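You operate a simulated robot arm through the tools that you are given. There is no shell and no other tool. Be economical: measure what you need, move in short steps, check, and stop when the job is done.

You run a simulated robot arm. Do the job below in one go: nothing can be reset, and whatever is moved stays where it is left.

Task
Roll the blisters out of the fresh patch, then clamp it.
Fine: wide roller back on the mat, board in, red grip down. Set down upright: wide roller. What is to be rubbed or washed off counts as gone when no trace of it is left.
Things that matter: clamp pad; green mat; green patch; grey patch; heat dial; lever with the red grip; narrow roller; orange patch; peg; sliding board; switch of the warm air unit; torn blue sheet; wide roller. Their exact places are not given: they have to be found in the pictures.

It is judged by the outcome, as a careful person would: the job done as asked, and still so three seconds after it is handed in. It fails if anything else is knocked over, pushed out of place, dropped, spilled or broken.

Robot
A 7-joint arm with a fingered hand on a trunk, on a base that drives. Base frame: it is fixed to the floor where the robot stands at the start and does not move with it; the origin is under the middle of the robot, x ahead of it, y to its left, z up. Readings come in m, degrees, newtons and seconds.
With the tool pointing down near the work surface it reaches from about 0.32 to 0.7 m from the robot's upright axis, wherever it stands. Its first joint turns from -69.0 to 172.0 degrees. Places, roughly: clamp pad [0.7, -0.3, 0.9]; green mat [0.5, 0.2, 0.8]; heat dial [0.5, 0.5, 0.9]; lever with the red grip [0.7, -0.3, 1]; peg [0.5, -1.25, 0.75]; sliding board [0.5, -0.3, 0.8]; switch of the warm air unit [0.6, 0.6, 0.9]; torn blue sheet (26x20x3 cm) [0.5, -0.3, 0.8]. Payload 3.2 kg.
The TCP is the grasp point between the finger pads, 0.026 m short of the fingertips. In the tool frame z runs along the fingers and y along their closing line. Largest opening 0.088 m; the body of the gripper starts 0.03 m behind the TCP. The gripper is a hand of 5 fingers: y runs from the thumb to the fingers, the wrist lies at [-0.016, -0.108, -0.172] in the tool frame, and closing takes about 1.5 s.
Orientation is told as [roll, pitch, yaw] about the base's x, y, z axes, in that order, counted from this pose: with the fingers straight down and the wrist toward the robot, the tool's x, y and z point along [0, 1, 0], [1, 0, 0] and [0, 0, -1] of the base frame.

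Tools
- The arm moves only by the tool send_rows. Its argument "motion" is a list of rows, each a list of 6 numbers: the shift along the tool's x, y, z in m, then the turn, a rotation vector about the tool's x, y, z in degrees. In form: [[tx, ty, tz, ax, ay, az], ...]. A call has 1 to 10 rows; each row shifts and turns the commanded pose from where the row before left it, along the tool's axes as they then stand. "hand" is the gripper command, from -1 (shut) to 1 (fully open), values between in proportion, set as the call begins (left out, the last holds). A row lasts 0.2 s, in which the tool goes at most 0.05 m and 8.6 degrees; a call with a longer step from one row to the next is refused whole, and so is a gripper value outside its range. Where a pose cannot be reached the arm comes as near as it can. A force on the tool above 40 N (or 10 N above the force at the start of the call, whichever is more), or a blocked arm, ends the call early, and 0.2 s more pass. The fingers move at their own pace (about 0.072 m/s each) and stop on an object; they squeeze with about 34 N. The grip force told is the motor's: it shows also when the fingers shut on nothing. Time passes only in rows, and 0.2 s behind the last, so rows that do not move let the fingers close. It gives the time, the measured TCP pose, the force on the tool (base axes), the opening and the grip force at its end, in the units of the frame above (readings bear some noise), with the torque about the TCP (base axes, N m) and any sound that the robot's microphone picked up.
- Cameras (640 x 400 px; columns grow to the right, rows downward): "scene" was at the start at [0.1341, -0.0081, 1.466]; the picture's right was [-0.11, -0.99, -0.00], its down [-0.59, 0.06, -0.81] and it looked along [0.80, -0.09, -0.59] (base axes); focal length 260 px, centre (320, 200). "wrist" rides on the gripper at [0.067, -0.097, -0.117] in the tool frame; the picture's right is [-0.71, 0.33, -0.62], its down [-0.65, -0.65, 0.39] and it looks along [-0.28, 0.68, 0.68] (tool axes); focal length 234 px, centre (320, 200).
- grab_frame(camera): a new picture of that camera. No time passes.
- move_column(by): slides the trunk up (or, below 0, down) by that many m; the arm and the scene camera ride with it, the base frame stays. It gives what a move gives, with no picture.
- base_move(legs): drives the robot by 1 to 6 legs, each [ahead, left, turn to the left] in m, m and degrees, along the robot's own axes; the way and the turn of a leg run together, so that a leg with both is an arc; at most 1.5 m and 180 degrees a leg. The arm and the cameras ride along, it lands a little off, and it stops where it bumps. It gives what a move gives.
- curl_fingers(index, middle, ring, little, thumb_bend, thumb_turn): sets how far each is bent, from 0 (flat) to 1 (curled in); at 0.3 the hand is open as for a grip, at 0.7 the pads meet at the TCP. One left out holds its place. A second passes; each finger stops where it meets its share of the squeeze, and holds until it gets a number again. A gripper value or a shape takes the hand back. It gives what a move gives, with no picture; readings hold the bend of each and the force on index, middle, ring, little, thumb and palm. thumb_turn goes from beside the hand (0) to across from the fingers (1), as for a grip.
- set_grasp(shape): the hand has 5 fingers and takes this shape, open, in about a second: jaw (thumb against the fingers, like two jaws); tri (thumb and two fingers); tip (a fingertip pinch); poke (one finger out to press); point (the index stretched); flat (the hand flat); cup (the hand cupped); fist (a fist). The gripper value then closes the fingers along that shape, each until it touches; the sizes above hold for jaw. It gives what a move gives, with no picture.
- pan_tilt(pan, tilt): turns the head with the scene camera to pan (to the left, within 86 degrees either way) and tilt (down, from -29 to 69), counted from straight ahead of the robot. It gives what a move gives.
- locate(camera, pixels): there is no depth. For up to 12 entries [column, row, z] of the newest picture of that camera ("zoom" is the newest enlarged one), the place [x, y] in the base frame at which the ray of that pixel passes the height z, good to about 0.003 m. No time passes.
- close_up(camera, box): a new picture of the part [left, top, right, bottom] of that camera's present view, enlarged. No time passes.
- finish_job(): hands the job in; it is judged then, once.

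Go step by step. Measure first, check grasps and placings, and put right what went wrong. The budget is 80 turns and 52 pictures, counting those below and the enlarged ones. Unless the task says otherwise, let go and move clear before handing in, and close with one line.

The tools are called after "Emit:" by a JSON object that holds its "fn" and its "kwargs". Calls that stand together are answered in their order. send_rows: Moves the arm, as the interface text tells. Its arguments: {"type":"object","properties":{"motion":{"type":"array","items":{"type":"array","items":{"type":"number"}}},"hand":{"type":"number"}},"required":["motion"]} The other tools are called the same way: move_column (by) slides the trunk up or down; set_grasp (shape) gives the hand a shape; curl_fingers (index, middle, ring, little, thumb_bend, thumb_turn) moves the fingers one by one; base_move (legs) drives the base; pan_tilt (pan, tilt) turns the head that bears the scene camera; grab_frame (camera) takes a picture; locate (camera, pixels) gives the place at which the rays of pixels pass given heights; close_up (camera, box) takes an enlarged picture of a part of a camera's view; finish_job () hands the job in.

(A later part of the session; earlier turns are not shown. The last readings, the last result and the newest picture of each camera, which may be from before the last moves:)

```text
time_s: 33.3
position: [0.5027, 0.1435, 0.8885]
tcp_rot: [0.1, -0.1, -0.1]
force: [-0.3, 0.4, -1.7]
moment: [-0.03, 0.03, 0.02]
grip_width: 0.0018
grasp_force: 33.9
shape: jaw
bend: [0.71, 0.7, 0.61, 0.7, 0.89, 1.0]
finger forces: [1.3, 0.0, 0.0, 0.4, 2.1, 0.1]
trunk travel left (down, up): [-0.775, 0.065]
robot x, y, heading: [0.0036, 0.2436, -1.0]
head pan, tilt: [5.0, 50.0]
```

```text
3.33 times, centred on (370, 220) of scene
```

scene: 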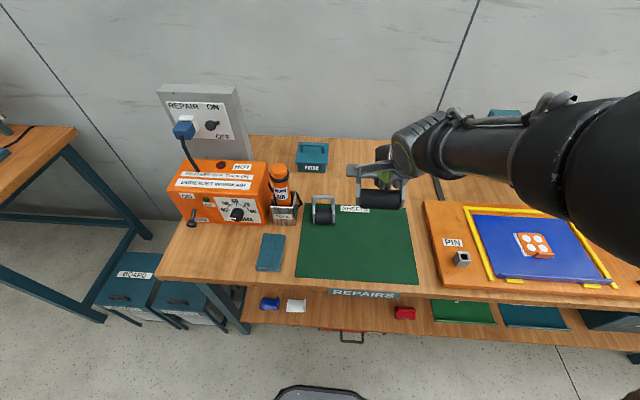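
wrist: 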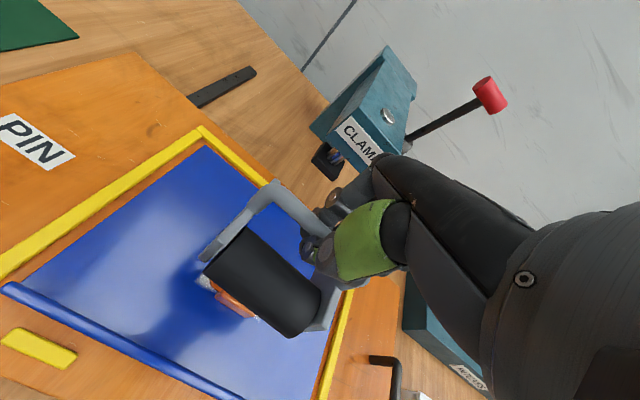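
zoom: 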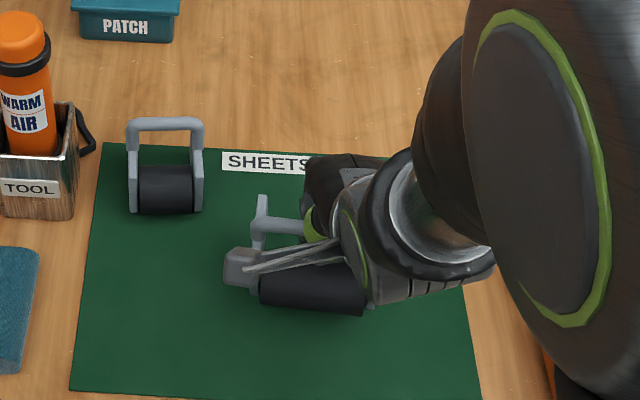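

Just touching. A few mm more, then open.

Emit:
{"fn": "send_rows", "kwargs": {"motion": [[0, 0, 0.002, 0, 0, 0], [0, 0, 0.002, 0, 0, 0], [0, 0, 0.002, 0, 0, 0]]}}

Emit:
{"fn": "send_rows", "kwargs": {"motion": [[0, 0, 0, 0, 0, 0], [0, 0, 0, 0, 0, 0], [0, 0, 0, 0, 0, 0], [0, 0, 0, 0, 0, 0], [0, 0, 0, 0, 0, 0], [0, 0, 0, 0, 0, 0], [0, 0, 0, 0, 0, 0], [0, 0, 0, 0, 0, 0]], "hand": 1}}

Emit:
{"fn": "close_up", "kwargs": {"camera": "wrist", "box": [160, 140, 440, 380]}}

```text
time_s: 34.1
position: [0.5042, 0.1428, 0.8813]
tcp_rot: [0.0, 0.0, -0.2]
force: [-0.5, -0.7, -2.3]
moment: [-0.03, -0.02, -0.04]
grip_width: 0.0019
grasp_force: 34.0
shape: jaw
bend: [0.71, 0.7, 0.61, 0.7, 0.89, 1.0]
finger forces: [1.3, 0.1, 0.0, 0.3, 2.2, 0.0]
trunk travel left (down, up): [-0.775, 0.065]
robot x, y, heading: [0.0001, 0.2433, -0.9]
head pan, tilt: [5.0, 50.0]
```

```text
time_s: 35.9
position: [0.5032, 0.1443, 0.8816]
tcp_rot: [0.1, -0.1, -0.1]
force: [0.4, -0.1, 0.5]
moment: [0.0, 0.01, -0.01]
grip_width: 0.0877
grasp_force: 0.0
shape: jaw
bend: [0.3, 0.3, 0.3, 0.3, 0.3, 0.97]
finger forces: [0.0, 0.0, 0.0, 0.0, 0.1, 0.0]
trunk travel left (down, up): [-0.775, 0.065]
robot x, y, heading: [0.0068, 0.2444, -1.0]
head pan, tilt: [5.0, 50.0]
```

```text
1.67 times, centred on (300, 260) of wrist
```

zoom: 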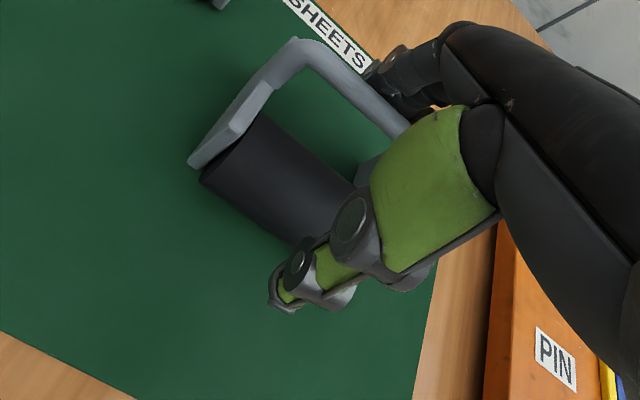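

Emit:
{"fn": "locate", "kwargs": {"camera": "zoom", "pixels": [[310, 50, 0.87], [310, 50, 0.89], [310, 50, 0.91], [390, 118, 0.87], [390, 118, 0.89], [390, 118, 0.91]]}}

Emit:
{"fn": "close_up", "kwargs": {"camera": "scene", "box": [290, 160, 450, 280]}}

```text
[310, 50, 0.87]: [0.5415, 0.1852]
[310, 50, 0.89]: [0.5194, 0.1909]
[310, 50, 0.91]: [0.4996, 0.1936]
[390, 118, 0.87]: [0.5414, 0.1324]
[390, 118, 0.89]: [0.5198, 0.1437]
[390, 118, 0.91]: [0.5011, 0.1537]
```

```text
3.33 times, centred on (370, 220) of scene
```

zoom: 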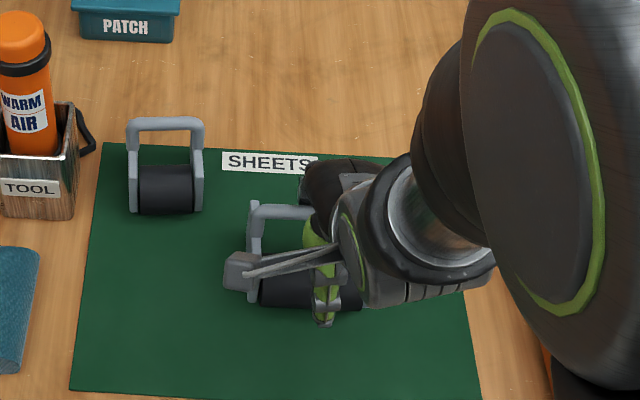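

Emit:
{"fn": "locate", "kwargs": {"camera": "zoom", "pixels": [[285, 212, 0.87], [285, 212, 0.88], [285, 212, 0.89], [285, 212, 0.9], [285, 212, 0.91], [249, 300, 0.8], [249, 300, 0.805], [251, 203, 0.88]]}}

```text
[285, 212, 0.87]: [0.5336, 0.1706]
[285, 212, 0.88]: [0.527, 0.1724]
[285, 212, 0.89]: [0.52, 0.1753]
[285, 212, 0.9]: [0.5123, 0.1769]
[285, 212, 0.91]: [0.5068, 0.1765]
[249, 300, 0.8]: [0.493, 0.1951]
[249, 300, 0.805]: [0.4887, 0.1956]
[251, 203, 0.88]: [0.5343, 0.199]
```

Triangulated: bar at x 0.520, z 0.889. My TCP was 17 mm short and 8 mm low; I'll correct and close.

Emit:
{"fn": "send_rows", "kwargs": {"motion": [[0.003, 0, -0.009, 0, 0, 0], [0.002, 0.009, 0, 0, 0, 0], [0, 0.008, 0, 0, 0, 0], [0, 0, 0, 0, 0, 0]]}}

Emit:
{"fn": "send_rows", "kwargs": {"motion": [[0, 0, 0, 0, 0, 0], [0, 0, 0, 0, 0, 0], [0, 0, 0, 0, 0, 0], [0, 0, 0, 0, 0, 0], [0, 0, 0, 0, 0, 0], [0, 0, 0, 0, 0, 0], [0, 0, 0, 0, 0, 0], [0, 0, 0, 0, 0, 0]], "hand": -1}}

Emit:
{"fn": "close_up", "kwargs": {"camera": "wrist", "box": [160, 140, 440, 380]}}

```text
time_s: 36.9
position: [0.5199, 0.1475, 0.8917]
tcp_rot: [0.0, -0.1, 0.0]
force: [-0.2, 0.4, 0.4]
moment: [0.0, -0.02, -0.01]
grip_width: 0.0876
grasp_force: 0.2
shape: jaw
bend: [0.3, 0.3, 0.3, 0.3, 0.3, 0.97]
finger forces: [0.0, 0.0, 0.0, 0.1, 0.0, 0.1]
trunk travel left (down, up): [-0.775, 0.065]
robot x, y, heading: [0.0012, 0.2424, -1.2]
head pan, tilt: [5.0, 50.0]
```

```text
time_s: 38.7
position: [0.52, 0.1482, 0.8918]
tcp_rot: [0.0, 0.0, -0.1]
force: [-0.4, -0.5, -1.4]
moment: [-0.04, -0.01, 0.04]
grip_width: 0.0014
grasp_force: 33.5
shape: jaw
bend: [0.71, 0.7, 0.7, 0.7, 0.76, 1.0]
finger forces: [23.4, 6.1, 1.8, 2.3, 35.3, 0.0]
trunk travel left (down, up): [-0.775, 0.065]
robot x, y, heading: [0.0038, 0.2454, -1.0]
head pan, tilt: [5.0, 50.0]
```

```text
1.67 times, centred on (300, 260) of wrist
```

zoom: 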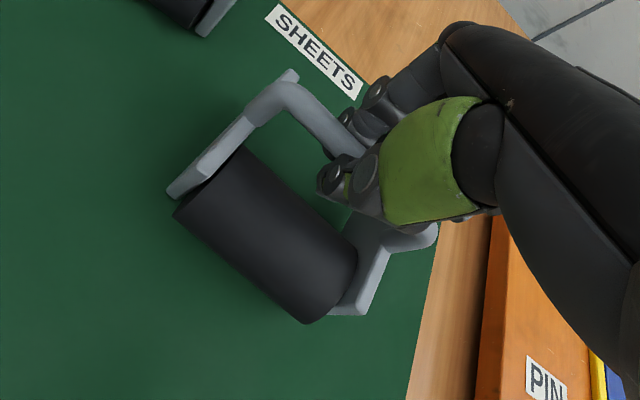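

Grip width still reads ~0, so the bar is above the pads. Open, raise 12 mm, and close again.

Emit:
{"fn": "send_rows", "kwargs": {"motion": [[0, 0, 0, 0, 0, 0], [0, 0, 0, 0, 0, 0], [0, 0, 0, 0, 0, 0], [0, 0, 0, 0, 0, 0], [0, 0, 0, 0, 0, 0], [0, 0, 0, 0, 0, 0], [0, 0, -0.006, 0, 0, 0], [0, 0, -0.007, 0, 0, 0]], "hand": 1}}

Emit:
{"fn": "send_rows", "kwargs": {"motion": [[0, 0, 0, 0, 0, 0], [0, 0, 0, 0, 0, 0], [0, 0, 0, 0, 0, 0], [0, 0, 0, 0, 0, 0], [0, 0, 0, 0, 0, 0], [0, 0, 0, 0, 0, 0], [0, 0, 0, 0, 0, 0], [0, 0, 0, 0, 0, 0]], "hand": -1}}

Emit:
{"fn": "close_up", "kwargs": {"camera": "wrist", "box": [160, 140, 440, 380]}}

```text
time_s: 40.5
position: [0.5208, 0.1492, 0.9049]
tcp_rot: [0.0, -0.1, 0.0]
force: [-0.1, 0.0, -0.7]
moment: [0.02, -0.01, -0.02]
grip_width: 0.088
grasp_force: 0.0
shape: jaw
bend: [0.3, 0.3, 0.3, 0.3, 0.3, 0.97]
finger forces: [0.0, 0.0, 0.0, 0.1, 0.0, 0.0]
trunk travel left (down, up): [-0.775, 0.065]
robot x, y, heading: [0.0022, 0.2443, -0.8]
head pan, tilt: [5.0, 50.0]
```

```text
time_s: 42.3
position: [0.5207, 0.1485, 0.9041]
tcp_rot: [0.0, -0.1, 0.0]
force: [0.8, -0.8, 2.5]
moment: [0.02, 0.01, 0.02]
grip_width: 0.007
grasp_force: 34.2
shape: jaw
bend: [0.68, 0.59, 0.73, 0.7, 0.78, 1.0]
finger forces: [14.6, 6.4, 2.7, 0.0, 22.5, 0.0]
trunk travel left (down, up): [-0.775, 0.065]
robot x, y, heading: [0.0038, 0.243, -0.8]
head pan, tilt: [5.0, 50.0]
```

```text
1.67 times, centred on (300, 260) of wrist
```

zoom: 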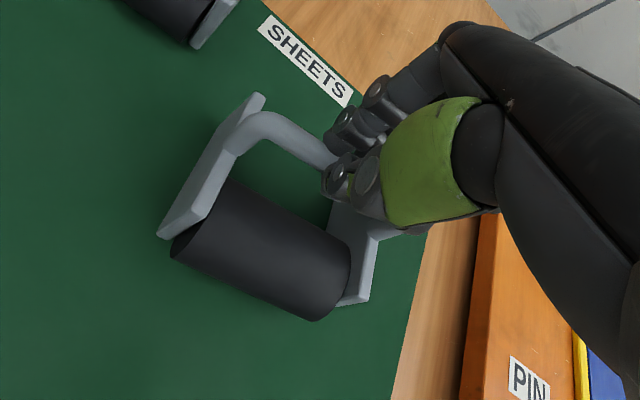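

Now the pads hold the bar (7 mm, balanced forces). Lift slightly and look at its attitude.

Emit:
{"fn": "send_rows", "kwargs": {"motion": [[0, 0, -0.03, 0, 0, 0], [0, 0, -0.04, 0, 0, 0], [0, 0, -0.04, 0, 0, 0], [0, 0, -0.04, 0, 0, 0], [0, 0, -0.04, 0, 0, 0], [0, 0, 0, 0, 0, 0]]}}

Emit:
{"fn": "close_up", "kwargs": {"camera": "scene", "box": [310, 130, 450, 250]}}

```text
time_s: 43.7
position: [0.519, 0.1499, 1.0937]
tcp_rot: [-0.1, 0.0, -0.2]
force: [0.1, 0.7, 0.2]
moment: [-0.02, 0.02, 0.02]
grip_width: 0.0055
grasp_force: 34.1
shape: jaw
bend: [0.69, 0.73, 0.7, 0.7, 0.83, 1.0]
finger forces: [0.0, 0.1, 0.1, 0.0, 0.1, 0.0]
trunk travel left (down, up): [-0.775, 0.065]
robot x, y, heading: [0.0018, 0.2457, -1.0]
head pan, tilt: [5.0, 50.0]
```

```text
3.33 times, centred on (380, 190) of scene
```

zoom: 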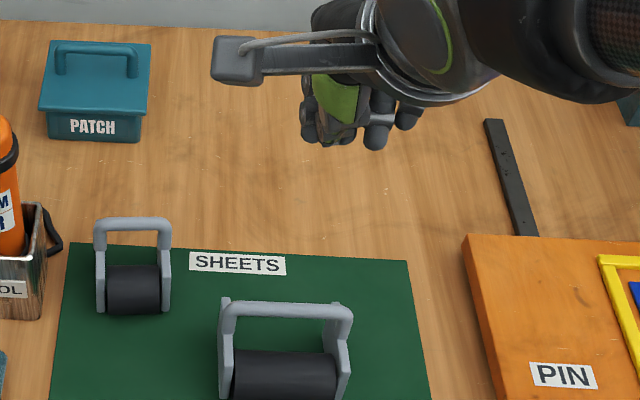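

The bar slipped out and the roller still stands upright on the mat — no harm. With the view clear I'll triangulate it again from both cameras.

Emit:
{"fn": "locate", "kwargs": {"camera": "zoom", "pixels": [[233, 308, 0.87], [233, 308, 0.88], [233, 308, 0.89], [345, 313, 0.87], [345, 313, 0.88], [345, 313, 0.89], [285, 310, 0.88]]}}

Emit:
{"fn": "close_up", "kwargs": {"camera": "wrist", "box": [120, 180, 320, 340]}}

```text
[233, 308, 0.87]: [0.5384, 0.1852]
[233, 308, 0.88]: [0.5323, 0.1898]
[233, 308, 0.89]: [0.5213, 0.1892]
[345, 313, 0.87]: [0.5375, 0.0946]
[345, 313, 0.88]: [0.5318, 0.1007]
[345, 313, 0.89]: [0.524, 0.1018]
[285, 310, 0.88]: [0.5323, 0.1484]
```

```text
2.50 times, centred on (220, 260) of wrist
```

zoom: 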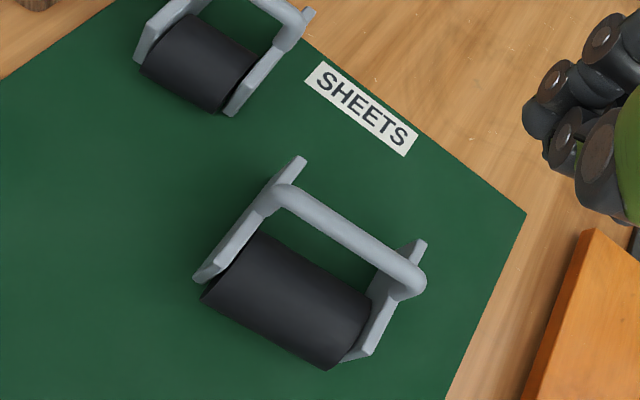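

Emit:
{"fn": "locate", "kwargs": {"camera": "zoom", "pixels": [[285, 195, 0.86], [285, 195, 0.88], [285, 195, 0.9], [410, 276, 0.86], [410, 276, 0.88], [410, 276, 0.9], [202, 281, 0.8], [302, 158, 0.82], [352, 358, 0.8], [425, 242, 0.82]]}}

```text
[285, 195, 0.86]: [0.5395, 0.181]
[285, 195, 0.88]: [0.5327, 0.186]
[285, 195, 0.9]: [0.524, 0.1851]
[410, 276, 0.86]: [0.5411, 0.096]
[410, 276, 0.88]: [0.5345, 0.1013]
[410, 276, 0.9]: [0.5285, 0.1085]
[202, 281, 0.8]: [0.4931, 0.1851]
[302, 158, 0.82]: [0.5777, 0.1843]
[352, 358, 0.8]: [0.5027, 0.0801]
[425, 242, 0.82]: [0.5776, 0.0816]
```

Bar is now at x 0.533, z 0.880, y mid 0.145. Open, descend to it a touch lower than before so the bar sits deep, then close.

Emit:
{"fn": "send_rows", "kwargs": {"motion": [[0, 0.006, 0, 0, 0, 0], [-0.004, 0.006, 0, 0, 0, 0], [0, 0, 0, 0, 0, 0], [0, 0, 0, 0, 0, 0], [0, 0, 0, 0, 0, 0], [0, 0, 0.04, 0, 0, 0], [0, 0, 0.04, 0, 0, 0], [0, 0, 0.04, 0, 0, 0], [0, 0, 0.04, 0, 0, 0], [0, 0, 0.03, 0, 0, 0]], "hand": 1}}

Emit:
{"fn": "send_rows", "kwargs": {"motion": [[0, 0, 0.01, 0, 0, 0], [0, 0, 0.007, 0, 0, 0], [0, 0, 0.006, 0, 0, 0]]}}

Emit:
{"fn": "send_rows", "kwargs": {"motion": [[0, 0, 0, 0, 0, 0], [0, 0, 0, 0, 0, 0], [0, 0, 0, 0, 0, 0], [0, 0, 0, 0, 0, 0], [0, 0, 0, 0, 0, 0], [0, 0, 0, 0, 0, 0], [0, 0, 0, 0, 0, 0], [0, 0, 0, 0, 0, 0]], "hand": -1}}

Emit:
{"fn": "send_rows", "kwargs": {"motion": [[0, 0, -0.03, 0, 0, 0], [0, 0, -0.04, 0, 0, 0], [0, 0, -0.04, 0, 0, 0], [0, 0, -0.04, 0, 0, 0], [0, 0, -0.03, 0, 0, 0], [0, 0, 0, 0, 0, 0]]}}

Emit:
{"fn": "close_up", "kwargs": {"camera": "wrist", "box": [160, 140, 440, 380]}}

```text
time_s: 45.9
position: [0.5325, 0.1447, 0.9047]
tcp_rot: [0.0, 0.0, 0.0]
force: [0.0, 0.6, 0.1]
moment: [0.01, -0.01, 0.03]
grip_width: 0.0879
grasp_force: 0.1
shape: jaw
bend: [0.3, 0.3, 0.3, 0.3, 0.3, 0.97]
finger forces: [0.1, 0.1, 0.0, 0.0, 0.0, 0.0]
trunk travel left (down, up): [-0.775, 0.065]
robot x, y, heading: [0.0047, 0.2442, -1.0]
head pan, tilt: [5.0, 50.0]
```

```text
time_s: 46.7
position: [0.5327, 0.1445, 0.8805]
tcp_rot: [-0.1, 0.0, -0.1]
force: [0.7, -0.9, 0.2]
moment: [0.0, 0.01, 0.02]
grip_width: 0.0879
grasp_force: 0.2
shape: jaw
bend: [0.3, 0.3, 0.3, 0.3, 0.3, 0.97]
finger forces: [0.0, 0.0, 0.1, 0.0, 0.0, 0.0]
trunk travel left (down, up): [-0.775, 0.065]
robot x, y, heading: [0.0049, 0.2435, -1.1]
head pan, tilt: [5.0, 50.0]
```

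```text
time_s: 48.5
position: [0.5327, 0.1447, 0.8796]
tcp_rot: [0.0, 0.0, 0.0]
force: [-0.1, 0.8, -2.8]
moment: [0.0, -0.06, 0.02]
grip_width: 0.003
grasp_force: 34.2
shape: jaw
bend: [0.71, 0.7, 0.66, 0.7, 0.81, 1.0]
finger forces: [15.9, 2.8, 1.3, 2.1, 34.3, 0.0]
trunk travel left (down, up): [-0.775, 0.065]
robot x, y, heading: [0.0036, 0.2459, -1.0]
head pan, tilt: [5.0, 50.0]
```

```text
time_s: 49.9
position: [0.534, 0.1431, 1.0593]
tcp_rot: [0.0, 0.0, -0.1]
force: [0.7, 0.9, -2.5]
moment: [-0.01, -0.08, -0.01]
grip_width: 0.0026
grasp_force: 34.1
shape: jaw
bend: [0.71, 0.7, 0.66, 0.7, 0.82, 1.0]
finger forces: [15.2, 2.7, 1.3, 2.1, 33.4, 0.0]
trunk travel left (down, up): [-0.775, 0.065]
robot x, y, heading: [0.0006, 0.2426, -1.1]
head pan, tilt: [5.0, 50.0]
```

```text
1.67 times, centred on (300, 260) of wrist
```

zoom: 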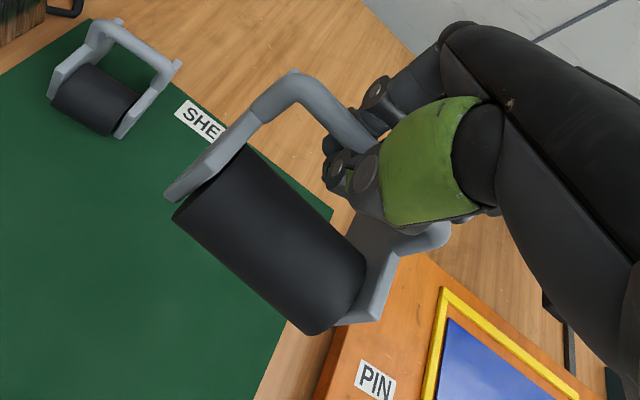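

The roller is held but the torque (about −0.06 N m) shows it tilted ~20°, bottom toward the robot. I'll pitch the hand to level it, watching the torque, and drive to the patch.

Emit:
{"fn": "send_rows", "kwargs": {"motion": [[0, 0, -0.02, -5, 0, 0], [0, 0, -0.02, -5, 0, 0], [0, 0, -0.02, -5, 0, 0], [0, 0, 0, -5, 0, 0], [0, 0, 0, 0, 0, 0]]}}

Emit:
{"fn": "base_move", "kwargs": {"legs": [[0, -0.45, 1.1]]}}

Emit:
{"fn": "close_up", "kwargs": {"camera": "scene", "box": [250, 120, 410, 260]}}

```text
time_s: 51.1
position: [0.5327, 0.1401, 1.0789]
tcp_rot: [-0.6, -7.0, -0.7]
force: [0.4, -0.5, -3.1]
moment: [0.01, 0.0, 0.04]
grip_width: 0.0029
grasp_force: 33.9
shape: jaw
bend: [0.71, 0.7, 0.66, 0.7, 0.82, 1.0]
finger forces: [15.3, 2.7, 1.1, 2.0, 33.3, 0.0]
out of reach, approached as far as the arm can: row 2, 3, 4
trunk travel left (down, up): [-0.775, 0.065]
robot x, y, heading: [0.0026, 0.2421, -0.9]
head pan, tilt: [5.0, 50.0]
```

```text
time_s: 53.8
position: [0.5254, -0.3073, 1.0778]
tcp_rot: [-0.5, -7.0, -0.5]
force: [0.6, 0.3, -2.3]
moment: [0.01, -0.05, 0.02]
grip_width: 0.0029
grasp_force: 33.8
shape: jaw
bend: [0.71, 0.7, 0.66, 0.7, 0.82, 1.0]
finger forces: [15.3, 2.7, 1.0, 2.1, 33.5, 0.0]
trunk travel left (down, up): [-0.775, 0.065]
robot x, y, heading: [-0.0027, -0.2067, -0.9]
head pan, tilt: [5.0, 50.0]
```

```text
2.86 times, centred on (330, 190) of scene
```

zoom: 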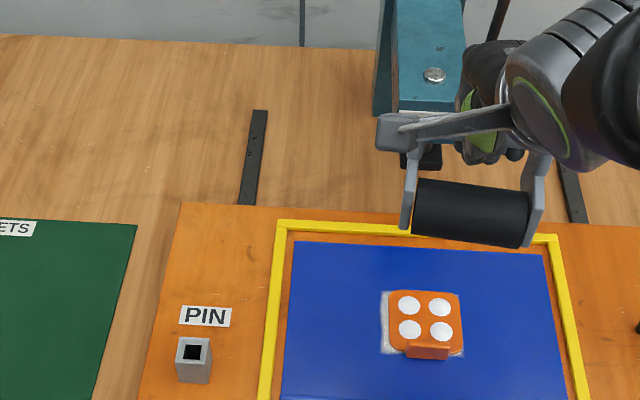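

Pitch was limited to −7° because the arm is too folded. I'll back the base 0.12 m to give room, reach forward and pitch further.

Emit:
{"fn": "base_move", "kwargs": {"legs": [[-0.12, 0, 0.9]]}}

Emit:
{"fn": "send_rows", "kwargs": {"motion": [[0, 0.04, 0, 0, 0, 0], [0, 0.04, 0, -2, 0, 0], [0, 0.03, 0, -4, 0, 0], [0, 0, 0, -4, 0, 0], [0, 0, 0, -4, 0, 0], [0, 0, 0, 0, 0, 0]]}}

```text
time_s: 55.0
position: [0.4092, -0.2957, 1.0781]
tcp_rot: [-0.6, -6.9, 0.6]
force: [-0.8, -0.1, -1.7]
moment: [0.01, -0.04, -0.03]
grip_width: 0.003
grasp_force: 33.4
shape: jaw
bend: [0.71, 0.7, 0.66, 0.7, 0.82, 1.0]
finger forces: [15.3, 2.6, 1.1, 2.2, 33.5, 0.1]
trunk travel left (down, up): [-0.775, 0.065]
robot x, y, heading: [-0.1188, -0.2055, 0.2]
head pan, tilt: [5.0, 50.0]
```

```text
time_s: 56.5
position: [0.5179, -0.2956, 1.0923]
tcp_rot: [-0.6, -20.9, 0.7]
force: [-0.6, -0.7, -2.5]
moment: [0.01, 0.0, -0.03]
grip_width: 0.003
grasp_force: 33.7
shape: jaw
bend: [0.71, 0.7, 0.66, 0.7, 0.82, 1.0]
finger forces: [15.3, 2.7, 1.0, 2.1, 33.3, 0.1]
trunk travel left (down, up): [-0.775, 0.065]
robot x, y, heading: [-0.1175, -0.2032, 0.2]
head pan, tilt: [5.0, 50.0]
```

Pitch −20.9° and the torque is ~0: roller about plumb. Check it in a picture.

Emit:
{"fn": "close_up", "kwargs": {"camera": "scene", "box": [240, 80, 400, 220]}}

```text
2.86 times, centred on (320, 150) of scene
```

zoom: 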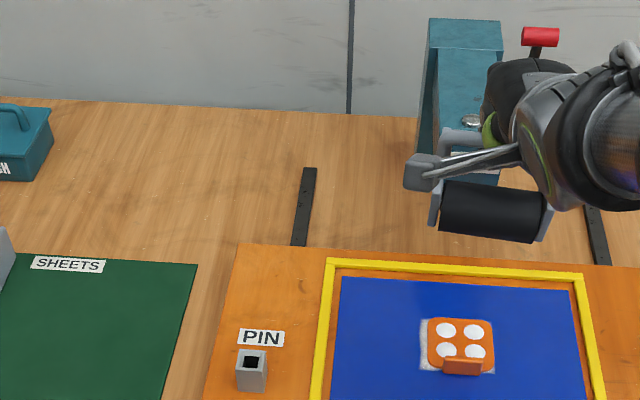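

Emit:
{"fn": "locate", "kwargs": {"camera": "zoom", "pixels": [[446, 331, 0.848], [473, 332, 0.848], [448, 350, 0.848], [475, 351, 0.848], [490, 237, 1.012], [440, 230, 1.02], [535, 242, 1.02], [465, 372, 0.848]]}}

```text
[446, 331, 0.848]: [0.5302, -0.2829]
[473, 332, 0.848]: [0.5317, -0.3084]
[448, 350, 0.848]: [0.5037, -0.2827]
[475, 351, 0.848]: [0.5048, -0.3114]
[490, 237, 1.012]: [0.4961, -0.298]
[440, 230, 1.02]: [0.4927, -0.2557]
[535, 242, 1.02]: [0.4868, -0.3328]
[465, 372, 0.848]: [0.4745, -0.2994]
```

Patch blisters now at x 0.504–0.531; drum centre is near the TCP x. Descend over the rear blisters along base −z (compensating for pitch).

Emit:
{"fn": "send_rows", "kwargs": {"motion": [[0, -0.008, 0.036, 0, 0, 0], [0, -0.008, 0.036, 0, 0, 0], [0, -0.008, 0.036, 0, 0, 0], [0, -0.008, 0.037, 0, 0, 0]]}}

Emit:
{"fn": "send_rows", "kwargs": {"motion": [[0, -0.0014, 0.0037, 0, 0, 0], [0, -0.0011, 0.0028, 0, 0, 0]]}}

Emit:
{"fn": "send_rows", "kwargs": {"motion": [[0, -0.0011, 0.0028, 0, 0, 0], [0, -0.0011, 0.0028, 0, 0, 0]]}}

```text
time_s: 57.5
position: [0.5406, -0.2954, 0.9452]
tcp_rot: [-0.5, -21.0, 0.6]
force: [0.3, -0.4, -2.1]
moment: [-0.02, -0.01, 0.03]
grip_width: 0.0029
grasp_force: 33.9
shape: jaw
bend: [0.71, 0.7, 0.66, 0.7, 0.82, 1.0]
finger forces: [15.3, 2.6, 1.0, 2.0, 16.3, 0.0]
trunk travel left (down, up): [-0.775, 0.065]
robot x, y, heading: [-0.1243, -0.2049, 0.1]
head pan, tilt: [5.0, 50.0]
```

```text
time_s: 58.0
position: [0.5397, -0.2974, 0.9378]
tcp_rot: [-0.6, -20.9, 0.7]
force: [-0.1, -1.1, -3.1]
moment: [-0.01, 0.01, -0.02]
grip_width: 0.0029
grasp_force: 34.0
shape: jaw
bend: [0.71, 0.7, 0.66, 0.7, 0.82, 1.0]
finger forces: [15.2, 2.6, 1.0, 2.1, 16.2, 0.1]
trunk travel left (down, up): [-0.775, 0.065]
robot x, y, heading: [-0.1226, -0.2041, 0.3]
head pan, tilt: [5.0, 50.0]
```

```text
time_s: 58.6
position: [0.5395, -0.2971, 0.9319]
tcp_rot: [-0.7, -20.9, 0.7]
force: [-0.8, -0.1, -3.1]
moment: [-0.01, 0.01, 0.01]
grip_width: 0.0031
grasp_force: 33.2
shape: jaw
bend: [0.71, 0.7, 0.66, 0.7, 0.82, 1.0]
finger forces: [15.2, 2.6, 1.0, 2.1, 16.2, 0.0]
trunk travel left (down, up): [-0.775, 0.065]
robot x, y, heading: [-0.1214, -0.2069, 0.2]
head pan, tilt: [5.0, 50.0]
```

Emit:
{"fn": "send_rows", "kwargs": {"motion": [[0, -0.0009, 0.0023, 0, 0, 0], [0, -0.0009, 0.0023, 0, 0, 0]]}}

Emit:
{"fn": "send_rows", "kwargs": {"motion": [[0, -0.0009, 0.0023, 0, 0, 0], [0, 0, 0, 0, 0, 0]]}}

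Emit:
{"fn": "send_rows", "kwargs": {"motion": [[0, -0.0009, 0.0023, 0, 0, 0], [0, 0, 0, 0, 0, 0]]}}

```text
time_s: 59.2
position: [0.5397, -0.2952, 0.9277]
tcp_rot: [-0.6, -21.0, 0.9]
force: [-0.1, 0.5, -3.0]
moment: [0.0, 0.0, 0.0]
grip_width: 0.003
grasp_force: 33.8
shape: jaw
bend: [0.71, 0.7, 0.66, 0.7, 0.82, 1.0]
finger forces: [15.1, 2.5, 0.9, 2.1, 16.4, 0.0]
trunk travel left (down, up): [-0.775, 0.065]
robot x, y, heading: [-0.1243, -0.2064, 0.4]
head pan, tilt: [5.0, 50.0]
```

```text
time_s: 59.9
position: [0.5394, -0.2971, 0.9248]
tcp_rot: [-0.6, -21.0, 0.6]
force: [-0.1, 0.0, -2.1]
moment: [-0.02, -0.01, 0.01]
grip_width: 0.0029
grasp_force: 33.9
shape: jaw
bend: [0.71, 0.7, 0.66, 0.7, 0.82, 1.0]
finger forces: [15.3, 2.6, 1.0, 2.1, 16.2, 0.0]
trunk travel left (down, up): [-0.775, 0.065]
robot x, y, heading: [-0.121, -0.2028, 0.4]
head pan, tilt: [5.0, 50.0]
```

```text
time_s: 60.5
position: [0.5389, -0.2956, 0.9224]
tcp_rot: [-0.6, -21.0, 0.6]
force: [0.0, -0.4, -2.0]
moment: [0.0, -0.02, -0.02]
grip_width: 0.003
grasp_force: 34.1
shape: jaw
bend: [0.71, 0.7, 0.66, 0.7, 0.82, 1.0]
finger forces: [15.1, 2.6, 1.0, 2.1, 16.3, 0.0]
trunk travel left (down, up): [-0.775, 0.065]
robot x, y, heading: [-0.1221, -0.2033, 0.5]
head pan, tilt: [5.0, 50.0]
```

Emit:
{"fn": "send_rows", "kwargs": {"motion": [[0, -0.0009, 0.0023, 0, 0, 0], [0, -0.0005, 0.0014, 0, 0, 0]]}}

Emit:
{"fn": "send_rows", "kwargs": {"motion": [[0, -0.0009, 0.0023, 0, 0, 0], [0, 0, 0, 0, 0, 0]]}}

Emit:
{"fn": "send_rows", "kwargs": {"motion": [[0, -0.0009, 0.0023, 0, 0, 0], [0, 0, 0, 0, 0, 0]]}}

Emit:
{"fn": "close_up", "kwargs": {"camera": "scene", "box": [280, 120, 420, 240]}}

```text
time_s: 61.0
position: [0.5386, -0.296, 0.92]
tcp_rot: [-0.6, -20.9, 0.7]
force: [-0.6, 0.8, -1.6]
moment: [-0.04, -0.01, 0.01]
grip_width: 0.003
grasp_force: 33.7
shape: jaw
bend: [0.71, 0.7, 0.66, 0.7, 0.82, 1.0]
finger forces: [15.2, 2.6, 1.0, 2.2, 16.0, 0.0]
trunk travel left (down, up): [-0.775, 0.065]
robot x, y, heading: [-0.1211, -0.2023, 0.2]
head pan, tilt: [5.0, 50.0]
```

```text
time_s: 61.6
position: [0.5382, -0.2971, 0.9198]
tcp_rot: [-0.6, -21.1, 0.7]
force: [1.4, 1.1, 5.2]
moment: [-0.08, -0.01, 0.0]
grip_width: 0.003
grasp_force: 33.7
shape: jaw
bend: [0.71, 0.7, 0.66, 0.7, 0.83, 1.0]
finger forces: [15.3, 2.8, 1.1, 2.8, 15.6, 0.0]
trunk travel left (down, up): [-0.775, 0.065]
robot x, y, heading: [-0.123, -0.2035, 0.2]
head pan, tilt: [5.0, 50.0]
```

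```text
time_s: 62.2
position: [0.5377, -0.296, 0.9183]
tcp_rot: [-0.5, -21.5, 0.8]
force: [3.9, 1.4, 15.1]
moment: [-0.13, 0.01, 0.06]
grip_width: 0.0035
grasp_force: 34.7
shape: jaw
bend: [0.71, 0.7, 0.66, 0.7, 0.84, 1.0]
finger forces: [15.4, 3.2, 1.1, 3.6, 14.5, 0.0]
trunk travel left (down, up): [-0.775, 0.065]
robot x, y, heading: [-0.1261, -0.2032, 0.0]
head pan, tilt: [5.0, 50.0]
```

```text
3.33 times, centred on (350, 180) of scene
```

zoom: 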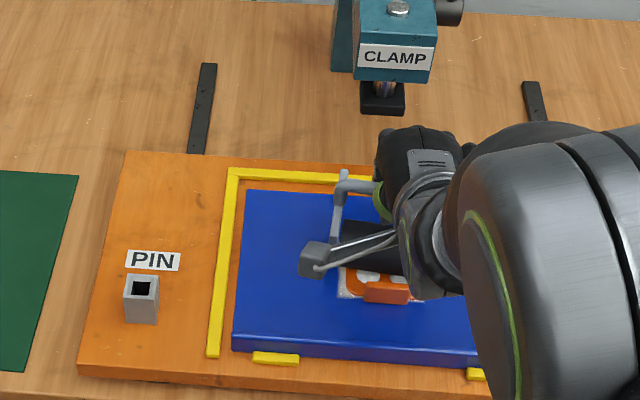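

15 N and centred. Now roll toward the robot 40 mm, then back.

Emit:
{"fn": "send_rows", "kwargs": {"motion": [[0, -0.0075, -0.0029, 0, 0, 0], [0, -0.0075, -0.0029, 0, 0, 0], [0, -0.0075, -0.0029, 0, 0, 0]]}}

Emit:
{"fn": "send_rows", "kwargs": {"motion": [[0, -0.0075, -0.0029, 0, 0, 0], [0, -0.0075, -0.0029, 0, 0, 0]]}}

Emit:
{"fn": "send_rows", "kwargs": {"motion": [[0, 0.0094, 0.0036, 0, 0, 0], [0, 0.0094, 0.0036, 0, 0, 0], [0, 0.0094, 0.0036, 0, 0, 0], [0, 0.0094, 0.0036, 0, 0, 0], [0, 0.0094, 0.0036, 0, 0, 0]]}}

Emit:
{"fn": "close_up", "kwargs": {"camera": "scene", "box": [280, 120, 420, 240]}}

```text
time_s: 63.0
position: [0.5116, -0.2959, 0.9146]
tcp_rot: [-0.6, -21.0, 0.7]
force: [0.7, 3.8, 8.8]
moment: [-0.14, -0.16, 0.07]
grip_width: 0.0031
grasp_force: 34.1
shape: jaw
bend: [0.71, 0.7, 0.66, 0.7, 0.84, 1.0]
finger forces: [11.9, 2.4, 0.9, 3.3, 18.4, 0.1]
trunk travel left (down, up): [-0.775, 0.065]
robot x, y, heading: [-0.1194, -0.2053, 0.3]
head pan, tilt: [5.0, 50.0]
```

```text
time_s: 63.6
position: [0.4971, -0.2979, 0.9139]
tcp_rot: [-0.7, -20.9, 0.8]
force: [1.7, 1.9, 5.2]
moment: [-0.2, -0.02, 0.03]
grip_width: 0.0032
grasp_force: 34.0
shape: jaw
bend: [0.71, 0.7, 0.66, 0.7, 0.84, 1.0]
finger forces: [9.0, 1.8, 0.5, 3.6, 15.9, 0.0]
trunk travel left (down, up): [-0.775, 0.065]
robot x, y, heading: [-0.1223, -0.2033, 0.4]
head pan, tilt: [5.0, 50.0]
```

```text
time_s: 64.8
position: [0.5487, -0.2961, 0.9141]
tcp_rot: [-0.6, -20.8, 0.7]
force: [-0.5, -1.2, 0.8]
moment: [0.03, 0.06, 0.04]
grip_width: 0.0031
grasp_force: 34.0
shape: jaw
bend: [0.71, 0.7, 0.66, 0.7, 0.85, 1.0]
finger forces: [9.6, 0.8, 0.2, 2.8, 9.7, 0.1]
trunk travel left (down, up): [-0.775, 0.065]
robot x, y, heading: [-0.1213, -0.2013, 0.3]
head pan, tilt: [5.0, 50.0]
```

```text
3.33 times, centred on (350, 180) of scene
```

zoom: 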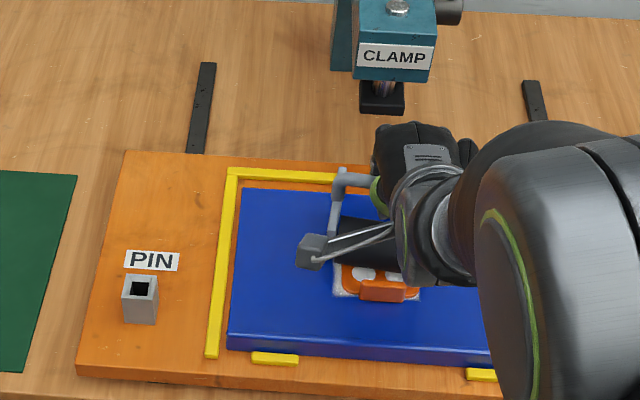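

Force dropped during the return stroke. Press again and make firmer strokes.

Emit:
{"fn": "send_rows", "kwargs": {"motion": [[0, -0.0007, 0.0019, 0, 0, 0], [0, -0.0007, 0.0019, 0, 0, 0]]}}

Emit:
{"fn": "send_rows", "kwargs": {"motion": [[0, -0.0007, 0.0019, 0, 0, 0], [0, 0, 0, 0, 0, 0]]}}

Emit:
{"fn": "send_rows", "kwargs": {"motion": [[0, -0.0007, 0.0019, 0, 0, 0], [0, 0, 0, 0, 0, 0]]}}

```text
time_s: 65.5
position: [0.5487, -0.2968, 0.9112]
tcp_rot: [-0.7, -21.3, 0.8]
force: [2.0, -0.3, 6.9]
moment: [-0.03, 0.0, 0.05]
grip_width: 0.0034
grasp_force: 34.0
shape: jaw
bend: [0.71, 0.7, 0.66, 0.7, 0.85, 1.0]
finger forces: [8.7, 0.5, 0.1, 2.8, 7.1, 0.1]
trunk travel left (down, up): [-0.775, 0.065]
robot x, y, heading: [-0.1219, -0.2083, 0.2]
head pan, tilt: [5.0, 50.0]
```

```text
time_s: 66.0
position: [0.5466, -0.2969, 0.9044]
tcp_rot: [-0.6, -20.6, 0.6]
force: [-0.5, 0.0, -0.1]
moment: [0.01, -0.09, -0.04]
grip_width: 0.0024
grasp_force: 33.8
shape: jaw
bend: [0.71, 0.7, 0.65, 0.7, 0.85, 1.0]
finger forces: [0.1, 0.1, 0.0, 0.0, 0.1, 0.0]
trunk travel left (down, up): [-0.775, 0.065]
robot x, y, heading: [-0.1237, -0.2057, 0.5]
head pan, tilt: [5.0, 50.0]
```

```text
time_s: 66.7
position: [0.5474, -0.2966, 0.9043]
tcp_rot: [-0.6, -20.8, 0.8]
force: [0.2, 0.0, -0.7]
moment: [0.03, 0.03, 0.0]
grip_width: 0.0022
grasp_force: 34.2
shape: jaw
bend: [0.71, 0.7, 0.63, 0.7, 0.85, 1.0]
finger forces: [0.0, 0.0, 0.0, 0.3, 0.1, 0.1]
trunk travel left (down, up): [-0.775, 0.065]
robot x, y, heading: [-0.1244, -0.2012, 0.5]
head pan, tilt: [5.0, 50.0]
```

The bar slipped deep again and the roller now rests on the patch. Check whether the blisters changed.

Emit:
{"fn": "close_up", "kwargs": {"camera": "scene", "box": [330, 160, 394, 220]}}

```text
6.67 times, centred on (362, 190) of scene
```

zoom: 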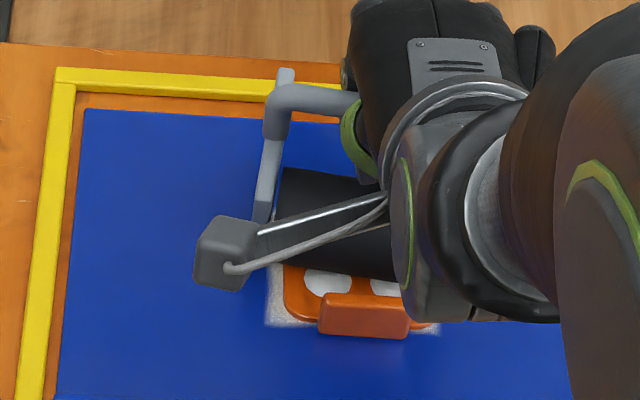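

Blisters remain. The roller rests level on the patch now, so pressing deeper should bear on it through the palm. Try in small steps.

Emit:
{"fn": "send_rows", "kwargs": {"motion": [[0, -0.0011, 0.0028, 0, 0, 0], [0, 0, 0, 0, 0, 0]]}}

Emit:
{"fn": "send_rows", "kwargs": {"motion": [[0, -0.0011, 0.0028, 0, 0, 0], [0, 0, 0, 0, 0, 0]]}}

Emit:
{"fn": "send_rows", "kwargs": {"motion": [[0, -0.0011, 0.0028, 0, 0, 0], [0, 0, 0, 0, 0, 0]]}}

```text
time_s: 67.2
position: [0.5507, -0.2969, 0.9033]
tcp_rot: [-0.5, -20.9, 0.7]
force: [1.4, 0.2, 1.9]
moment: [-0.05, 0.0, 0.03]
grip_width: 0.0022
grasp_force: 33.8
shape: jaw
bend: [0.71, 0.7, 0.62, 0.7, 0.85, 1.0]
finger forces: [0.2, 0.0, 0.0, 1.4, 0.0, 0.0]
trunk travel left (down, up): [-0.775, 0.065]
robot x, y, heading: [-0.1227, -0.2022, 0.2]
head pan, tilt: [5.0, 50.0]
```

```text
time_s: 67.8
position: [0.5486, -0.2973, 0.9035]
tcp_rot: [-0.6, -21.3, 0.7]
force: [1.6, -1.1, 9.0]
moment: [-0.33, 0.04, 0.02]
grip_width: 0.0026
grasp_force: 33.9
shape: jaw
bend: [0.71, 0.7, 0.62, 0.7, 0.85, 1.0]
finger forces: [1.7, 0.0, 0.0, 9.7, 0.0, 0.1]
trunk travel left (down, up): [-0.775, 0.065]
robot x, y, heading: [-0.1228, -0.2037, 0.1]
head pan, tilt: [5.0, 50.0]
```

```text
time_s: 68.5
position: [0.5497, -0.297, 0.9019]
tcp_rot: [-0.7, -21.5, 0.8]
force: [5.4, -0.8, 19.4]
moment: [-0.74, 0.12, 0.14]
grip_width: 0.0022
grasp_force: 33.9
shape: jaw
bend: [0.71, 0.7, 0.62, 0.7, 0.85, 1.0]
finger forces: [2.3, 0.0, 0.0, 23.2, 0.0, 0.0]
trunk travel left (down, up): [-0.775, 0.065]
robot x, y, heading: [-0.1209, -0.2049, -0.0]
head pan, tilt: [5.0, 50.0]
```

19 N now (through the little finger). Stroke toward the robot and back, watching forces.

Emit:
{"fn": "send_rows", "kwargs": {"motion": [[0, -0.0075, -0.0029, 0, 0, 0], [0, -0.0075, -0.0029, 0, 0, 0], [0, -0.0075, -0.0029, 0, 0, 0], [0, -0.0075, -0.0029, 0, 0, 0]]}}

Emit:
{"fn": "send_rows", "kwargs": {"motion": [[0, -0.0075, -0.0029, 0, 0, 0], [0, -0.0075, -0.0029, 0, 0, 0]]}}

Emit:
{"fn": "send_rows", "kwargs": {"motion": [[0, 0.0094, 0.0036, 0, 0, 0], [0, 0.0094, 0.0036, 0, 0, 0], [0, 0.0094, 0.0036, 0, 0, 0]]}}

Emit:
{"fn": "send_rows", "kwargs": {"motion": [[0, 0.0094, 0.0036, 0, 0, 0], [0, 0.0094, 0.0036, 0, 0, 0], [0, 0.0094, 0.0036, 0, 0, 0]]}}

```text
time_s: 69.5
position: [0.5185, -0.2953, 0.9041]
tcp_rot: [-0.6, -21.9, 0.7]
force: [5.2, 0.9, 24.1]
moment: [-0.72, -0.37, 0.09]
grip_width: 0.0022
grasp_force: 34.1
shape: jaw
bend: [0.71, 0.7, 0.68, 0.61, 0.85, 1.0]
finger forces: [1.0, 17.7, 2.7, 19.1, 0.0, 0.0]
trunk travel left (down, up): [-0.775, 0.065]
robot x, y, heading: [-0.1191, -0.2046, 0.3]
head pan, tilt: [5.0, 50.0]
```

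```text
time_s: 70.0
position: [0.5038, -0.2966, 0.9059]
tcp_rot: [-0.6, -22.3, 0.6]
force: [13.5, -2.1, 27.0]
moment: [-0.68, -0.69, -0.17]
grip_width: 0.0024
grasp_force: 34.2
shape: jaw
bend: [0.67, 0.7, 0.68, 0.61, 0.85, 1.0]
finger forces: [5.3, 24.8, 1.7, 12.1, 0.0, 0.0]
trunk travel left (down, up): [-0.775, 0.065]
robot x, y, heading: [-0.1191, -0.2049, 0.1]
head pan, tilt: [5.0, 50.0]
```

```text
time_s: 70.8
position: [0.5302, -0.2975, 0.9013]
tcp_rot: [-0.6, -21.3, 0.8]
force: [2.9, -0.2, 18.8]
moment: [-0.84, 0.02, 0.12]
grip_width: 0.0022
grasp_force: 34.0
shape: jaw
bend: [0.68, 0.7, 0.69, 0.61, 0.85, 1.0]
finger forces: [0.9, 0.0, 1.5, 21.1, 0.1, 0.0]
trunk travel left (down, up): [-0.775, 0.065]
robot x, y, heading: [-0.1255, -0.2067, 0.1]
head pan, tilt: [5.0, 50.0]
```

```text
time_s: 71.7
position: [0.5604, -0.2966, 0.8952]
tcp_rot: [-0.5, -20.8, 0.7]
force: [1.2, 0.3, 3.6]
moment: [-0.22, 0.03, 0.08]
grip_width: 0.0021
grasp_force: 33.3
shape: jaw
bend: [0.68, 0.7, 0.68, 0.68, 0.85, 1.0]
finger forces: [0.0, 0.0, 0.1, 2.8, 0.0, 0.1]
trunk travel left (down, up): [-0.775, 0.065]
robot x, y, heading: [-0.1202, -0.206, 0.2]
head pan, tilt: [5.0, 50.0]
```

The strokes ran at about 20–27 N. Look at the result from the wrist.

Emit:
{"fn": "grab_frame", "kwargs": {"camera": "wrist"}}

```text
5 pictures are left
```

wrist: 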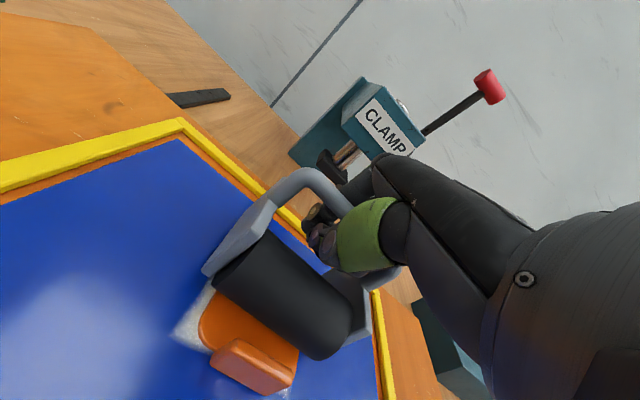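

The near blisters (around (255,330)) are gone. One more firm full stroke to be sure of the rear pair.

Emit:
{"fn": "send_rows", "kwargs": {"motion": [[0, -0.0022, 0.0058, 0, 0, 0], [0, 0, 0, 0, 0, 0]]}}

Emit:
{"fn": "send_rows", "kwargs": {"motion": [[0, -0.0075, -0.0029, 0, 0, 0], [0, -0.0075, -0.0029, 0, 0, 0], [0, -0.0075, -0.0029, 0, 0, 0], [0, -0.0075, -0.0029, 0, 0, 0], [0, -0.0075, -0.0029, 0, 0, 0], [0, -0.0075, -0.0029, 0, 0, 0]]}}

Emit:
{"fn": "send_rows", "kwargs": {"motion": [[0, 0.0075, 0.0029, 0, 0, 0], [0, 0.0075, 0.0029, 0, 0, 0], [0, 0.0075, 0.0029, 0, 0, 0], [0, 0.0075, 0.0029, 0, 0, 0], [0, 0.0075, 0.0029, 0, 0, 0], [0, 0.0075, 0.0029, 0, 0, 0]]}}

```text
time_s: 72.2
position: [0.5601, -0.2979, 0.8925]
tcp_rot: [-0.8, -21.2, 0.8]
force: [5.4, 0.3, 11.4]
moment: [-0.51, 0.15, 0.25]
grip_width: 0.0017
grasp_force: 33.7
shape: jaw
bend: [0.68, 0.7, 0.67, 0.7, 0.85, 1.0]
finger forces: [0.7, 0.1, 0.0, 9.6, 0.1, 0.0]
trunk travel left (down, up): [-0.775, 0.065]
robot x, y, heading: [-0.1234, -0.2034, 0.2]
head pan, tilt: [5.0, 50.0]
```

```text
time_s: 73.7
position: [0.5183, -0.2971, 0.8995]
tcp_rot: [-0.5, -22.3, 0.6]
force: [15.8, -1.4, 25.9]
moment: [-0.53, -0.51, -0.14]
grip_width: 0.0024
grasp_force: 33.8
shape: jaw
bend: [0.67, 0.7, 0.71, 0.52, 0.85, 1.0]
finger forces: [8.5, 19.2, 2.9, 13.7, 0.0, 0.1]
trunk travel left (down, up): [-0.775, 0.065]
robot x, y, heading: [-0.1235, -0.2053, 0.2]
head pan, tilt: [5.0, 50.0]
```

```text
time_s: 75.0
position: [0.5589, -0.2967, 0.8894]
tcp_rot: [-0.6, -20.8, 0.7]
force: [2.6, -0.4, 5.6]
moment: [-0.24, 0.09, 0.07]
grip_width: 0.0021
grasp_force: 34.0
shape: jaw
bend: [0.67, 0.7, 0.69, 0.6, 0.85, 1.0]
finger forces: [0.1, 0.0, 0.2, 3.8, 0.0, 0.0]
trunk travel left (down, up): [-0.775, 0.065]
robot x, y, heading: [-0.1243, -0.2052, 0.4]
head pan, tilt: [5.0, 50.0]
```

Now lift the roller straight up and take one picture of patch and roller.

Emit:
{"fn": "send_rows", "kwargs": {"motion": [[0, 0.0071, -0.0187, 0, 0, 0], [0, 0.0107, -0.028, 0, 0, 0], [0, 0.0143, -0.0374, 0, 0, 0], [0, 0.0143, -0.0374, 0, 0, 0], [0, 0.0143, -0.0374, 0, 0, 0], [0, 0.0036, -0.0093, 0, 0, 0], [0, 0, 0, 0, 0, 0]]}}

Emit:
{"fn": "close_up", "kwargs": {"camera": "scene", "box": [270, 80, 430, 220]}}

```text
time_s: 76.7
position: [0.5625, -0.2956, 1.0709]
tcp_rot: [-0.5, -21.0, 0.7]
force: [0.0, -0.2, -2.7]
moment: [-0.01, 0.01, 0.0]
grip_width: 0.0021
grasp_force: 33.8
shape: jaw
bend: [0.68, 0.7, 0.65, 0.7, 0.85, 1.0]
finger forces: [0.6, 0.1, 0.0, 0.2, 2.8, 0.0]
trunk travel left (down, up): [-0.775, 0.065]
robot x, y, heading: [-0.1222, -0.201, 0.1]
head pan, tilt: [5.0, 50.0]
```

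```text
2.86 times, centred on (350, 150) of scene
```

zoom: 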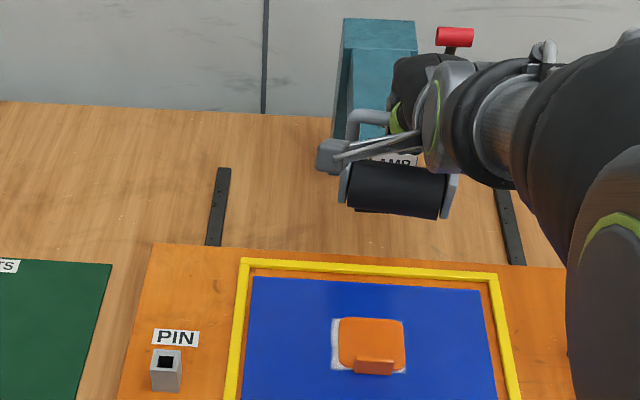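

All blisters are gone and the roller hangs level. Drive back to the mat, straighten the hand, and lower.

Emit:
{"fn": "base_move", "kwargs": {"legs": [[0, 0.45, 0]]}}

Emit:
{"fn": "send_rows", "kwargs": {"motion": [[0, 0, 0, 5, 0, 0], [0, -0.01, 0, 5, 0, 0], [0, -0.015, 0, 5, 0, 0], [0, -0.015, 0, 5, 0, 0], [0, 0, 0.03, 0, 0, 0], [0, 0, 0.03, 0, 0, 0], [0, 0, 0.03, 0, 0, 0], [0, 0, 0.03, 0, 0, 0], [0, 0, 0.02, 0, 0, 0]]}}

```text
time_s: 79.4
position: [0.5606, 0.1623, 1.0702]
tcp_rot: [-0.6, -20.9, 0.7]
force: [0.1, 0.9, -2.3]
moment: [0.02, -0.04, 0.0]
grip_width: 0.0018
grasp_force: 34.0
shape: jaw
bend: [0.68, 0.7, 0.62, 0.7, 0.85, 1.0]
finger forces: [0.8, 0.0, 0.1, 0.2, 2.7, 0.0]
trunk travel left (down, up): [-0.775, 0.065]
robot x, y, heading: [-0.1258, 0.2546, 0.4]
head pan, tilt: [5.0, 50.0]
```

```text
time_s: 81.4
position: [0.5232, 0.163, 0.923]
tcp_rot: [-0.6, -1.0, 0.7]
force: [0.7, 0.4, -2.7]
moment: [-0.04, -0.02, 0.0]
grip_width: 0.0018
grasp_force: 33.6
shape: jaw
bend: [0.68, 0.7, 0.62, 0.7, 0.85, 1.0]
finger forces: [0.9, 0.0, 0.0, 0.4, 2.8, 0.1]
trunk travel left (down, up): [-0.775, 0.065]
robot x, y, heading: [-0.1248, 0.254, 0.2]
head pan, tilt: [5.0, 50.0]
```

Emit:
{"fn": "send_rows", "kwargs": {"motion": [[-0.01, -0.008, 0.015, 0, 0, 0], [0, 0, 0.015, 0, 0, 0], [0, 0, 0.008, 0, 0, 0], [0, 0, 0.004, 0, 0, 0]]}}

Emit:
{"fn": "send_rows", "kwargs": {"motion": [[0, 0, 0.003, 0, 0, 0], [0, 0, 0, 0, 0, 0]]}}

Emit:
{"fn": "send_rows", "kwargs": {"motion": [[0, 0, 0.003, 0, 0, 0], [0, 0, 0, 0, 0, 0]]}}

Emit:
{"fn": "send_rows", "kwargs": {"motion": [[0, 0, 0.003, 0, 0, 0], [0, 0, 0, 0, 0, 0]]}}

```text
time_s: 82.4
position: [0.5172, 0.1518, 0.8809]
tcp_rot: [-0.6, -1.0, 0.6]
force: [-0.5, 0.2, -2.3]
moment: [0.01, -0.04, 0.0]
grip_width: 0.002
grasp_force: 34.6
shape: jaw
bend: [0.68, 0.7, 0.62, 0.7, 0.85, 1.0]
finger forces: [0.8, 0.0, 0.0, 0.5, 2.5, 0.0]
trunk travel left (down, up): [-0.775, 0.065]
robot x, y, heading: [-0.1285, 0.2493, 0.1]
head pan, tilt: [5.0, 50.0]
```

```text
time_s: 83.0
position: [0.5167, 0.1508, 0.8778]
tcp_rot: [-0.6, -1.1, 0.6]
force: [0.3, 0.3, -2.1]
moment: [-0.01, -0.02, 0.0]
grip_width: 0.0019
grasp_force: 33.9
shape: jaw
bend: [0.68, 0.7, 0.62, 0.7, 0.85, 1.0]
finger forces: [0.8, 0.1, 0.0, 0.5, 2.6, 0.0]
trunk travel left (down, up): [-0.775, 0.065]
robot x, y, heading: [-0.1273, 0.2531, 0.6]
head pan, tilt: [5.0, 50.0]
```

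```text
time_s: 83.6
position: [0.5182, 0.1515, 0.8752]
tcp_rot: [-0.6, -1.1, 0.7]
force: [-0.2, -1.5, -2.0]
moment: [0.01, -0.05, 0.02]
grip_width: 0.0018
grasp_force: 33.0
shape: jaw
bend: [0.68, 0.7, 0.62, 0.7, 0.85, 1.0]
finger forces: [0.8, 0.0, 0.0, 0.5, 2.5, 0.0]
trunk travel left (down, up): [-0.775, 0.065]
robot x, y, heading: [-0.1243, 0.2575, 0.7]
head pan, tilt: [5.0, 50.0]
```

```text
time_s: 84.2
position: [0.5172, 0.151, 0.8726]
tcp_rot: [-0.7, -0.9, 0.6]
force: [-0.4, 0.5, -2.0]
moment: [-0.01, -0.03, -0.02]
grip_width: 0.0019
grasp_force: 34.2
shape: jaw
bend: [0.68, 0.7, 0.62, 0.7, 0.85, 1.0]
finger forces: [0.8, 0.0, 0.0, 0.4, 2.6, 0.0]
trunk travel left (down, up): [-0.775, 0.065]
robot x, y, heading: [-0.1256, 0.2548, 0.4]
head pan, tilt: [5.0, 50.0]
```

Emit:
{"fn": "send_rows", "kwargs": {"motion": [[0, 0, 0.003, 0, 0, 0], [0, 0, 0, 0, 0, 0]]}}

Emit:
{"fn": "send_rows", "kwargs": {"motion": [[0, 0, 0.003, 0, 0, 0], [0, 0, 0, 0, 0, 0]]}}

Emit:
{"fn": "send_rows", "kwargs": {"motion": [[0, 0, 0.003, 0, 0, 0], [0, 0, 0, 0, 0, 0]]}}

Emit:
{"fn": "close_up", "kwargs": {"camera": "scene", "box": [290, 130, 450, 250]}}

```text
time_s: 84.8
position: [0.5181, 0.1513, 0.8703]
tcp_rot: [-0.6, -1.1, 0.6]
force: [-0.4, 1.3, -1.9]
moment: [0.0, 0.0, 0.0]
grip_width: 0.0018
grasp_force: 33.9
shape: jaw
bend: [0.68, 0.7, 0.62, 0.7, 0.85, 1.0]
finger forces: [0.8, 0.0, 0.1, 0.5, 2.6, 0.1]
trunk travel left (down, up): [-0.775, 0.065]
robot x, y, heading: [-0.1241, 0.2479, 0.3]
head pan, tilt: [5.0, 50.0]
```

```text
time_s: 85.4
position: [0.5169, 0.1508, 0.8675]
tcp_rot: [-0.7, -1.1, 0.6]
force: [0.2, -1.9, 1.1]
moment: [-0.05, -0.02, -0.02]
grip_width: 0.002
grasp_force: 34.2
shape: jaw
bend: [0.68, 0.7, 0.62, 0.7, 0.85, 1.0]
finger forces: [0.9, 0.1, 0.0, 1.2, 0.8, 0.1]
trunk travel left (down, up): [-0.775, 0.065]
robot x, y, heading: [-0.1254, 0.253, 0.4]
head pan, tilt: [5.0, 50.0]
```

```text
time_s: 86.0
position: [0.518, 0.1508, 0.8673]
tcp_rot: [-0.6, -1.5, 0.7]
force: [3.7, -1.4, 11.3]
moment: [-0.46, -0.04, 0.11]
grip_width: 0.0018
grasp_force: 34.4
shape: jaw
bend: [0.68, 0.7, 0.62, 0.7, 0.85, 1.0]
finger forces: [1.7, 0.0, 0.1, 10.9, 0.3, 0.0]
trunk travel left (down, up): [-0.775, 0.065]
robot x, y, heading: [-0.1235, 0.2535, 0.5]
head pan, tilt: [5.0, 50.0]
```

```text
3.33 times, centred on (370, 190) of scene
```

zoom: 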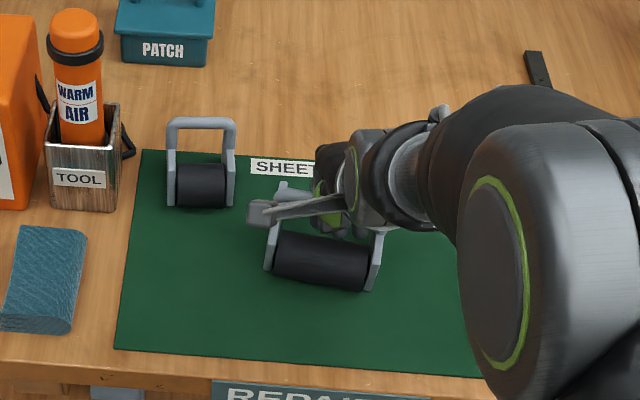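

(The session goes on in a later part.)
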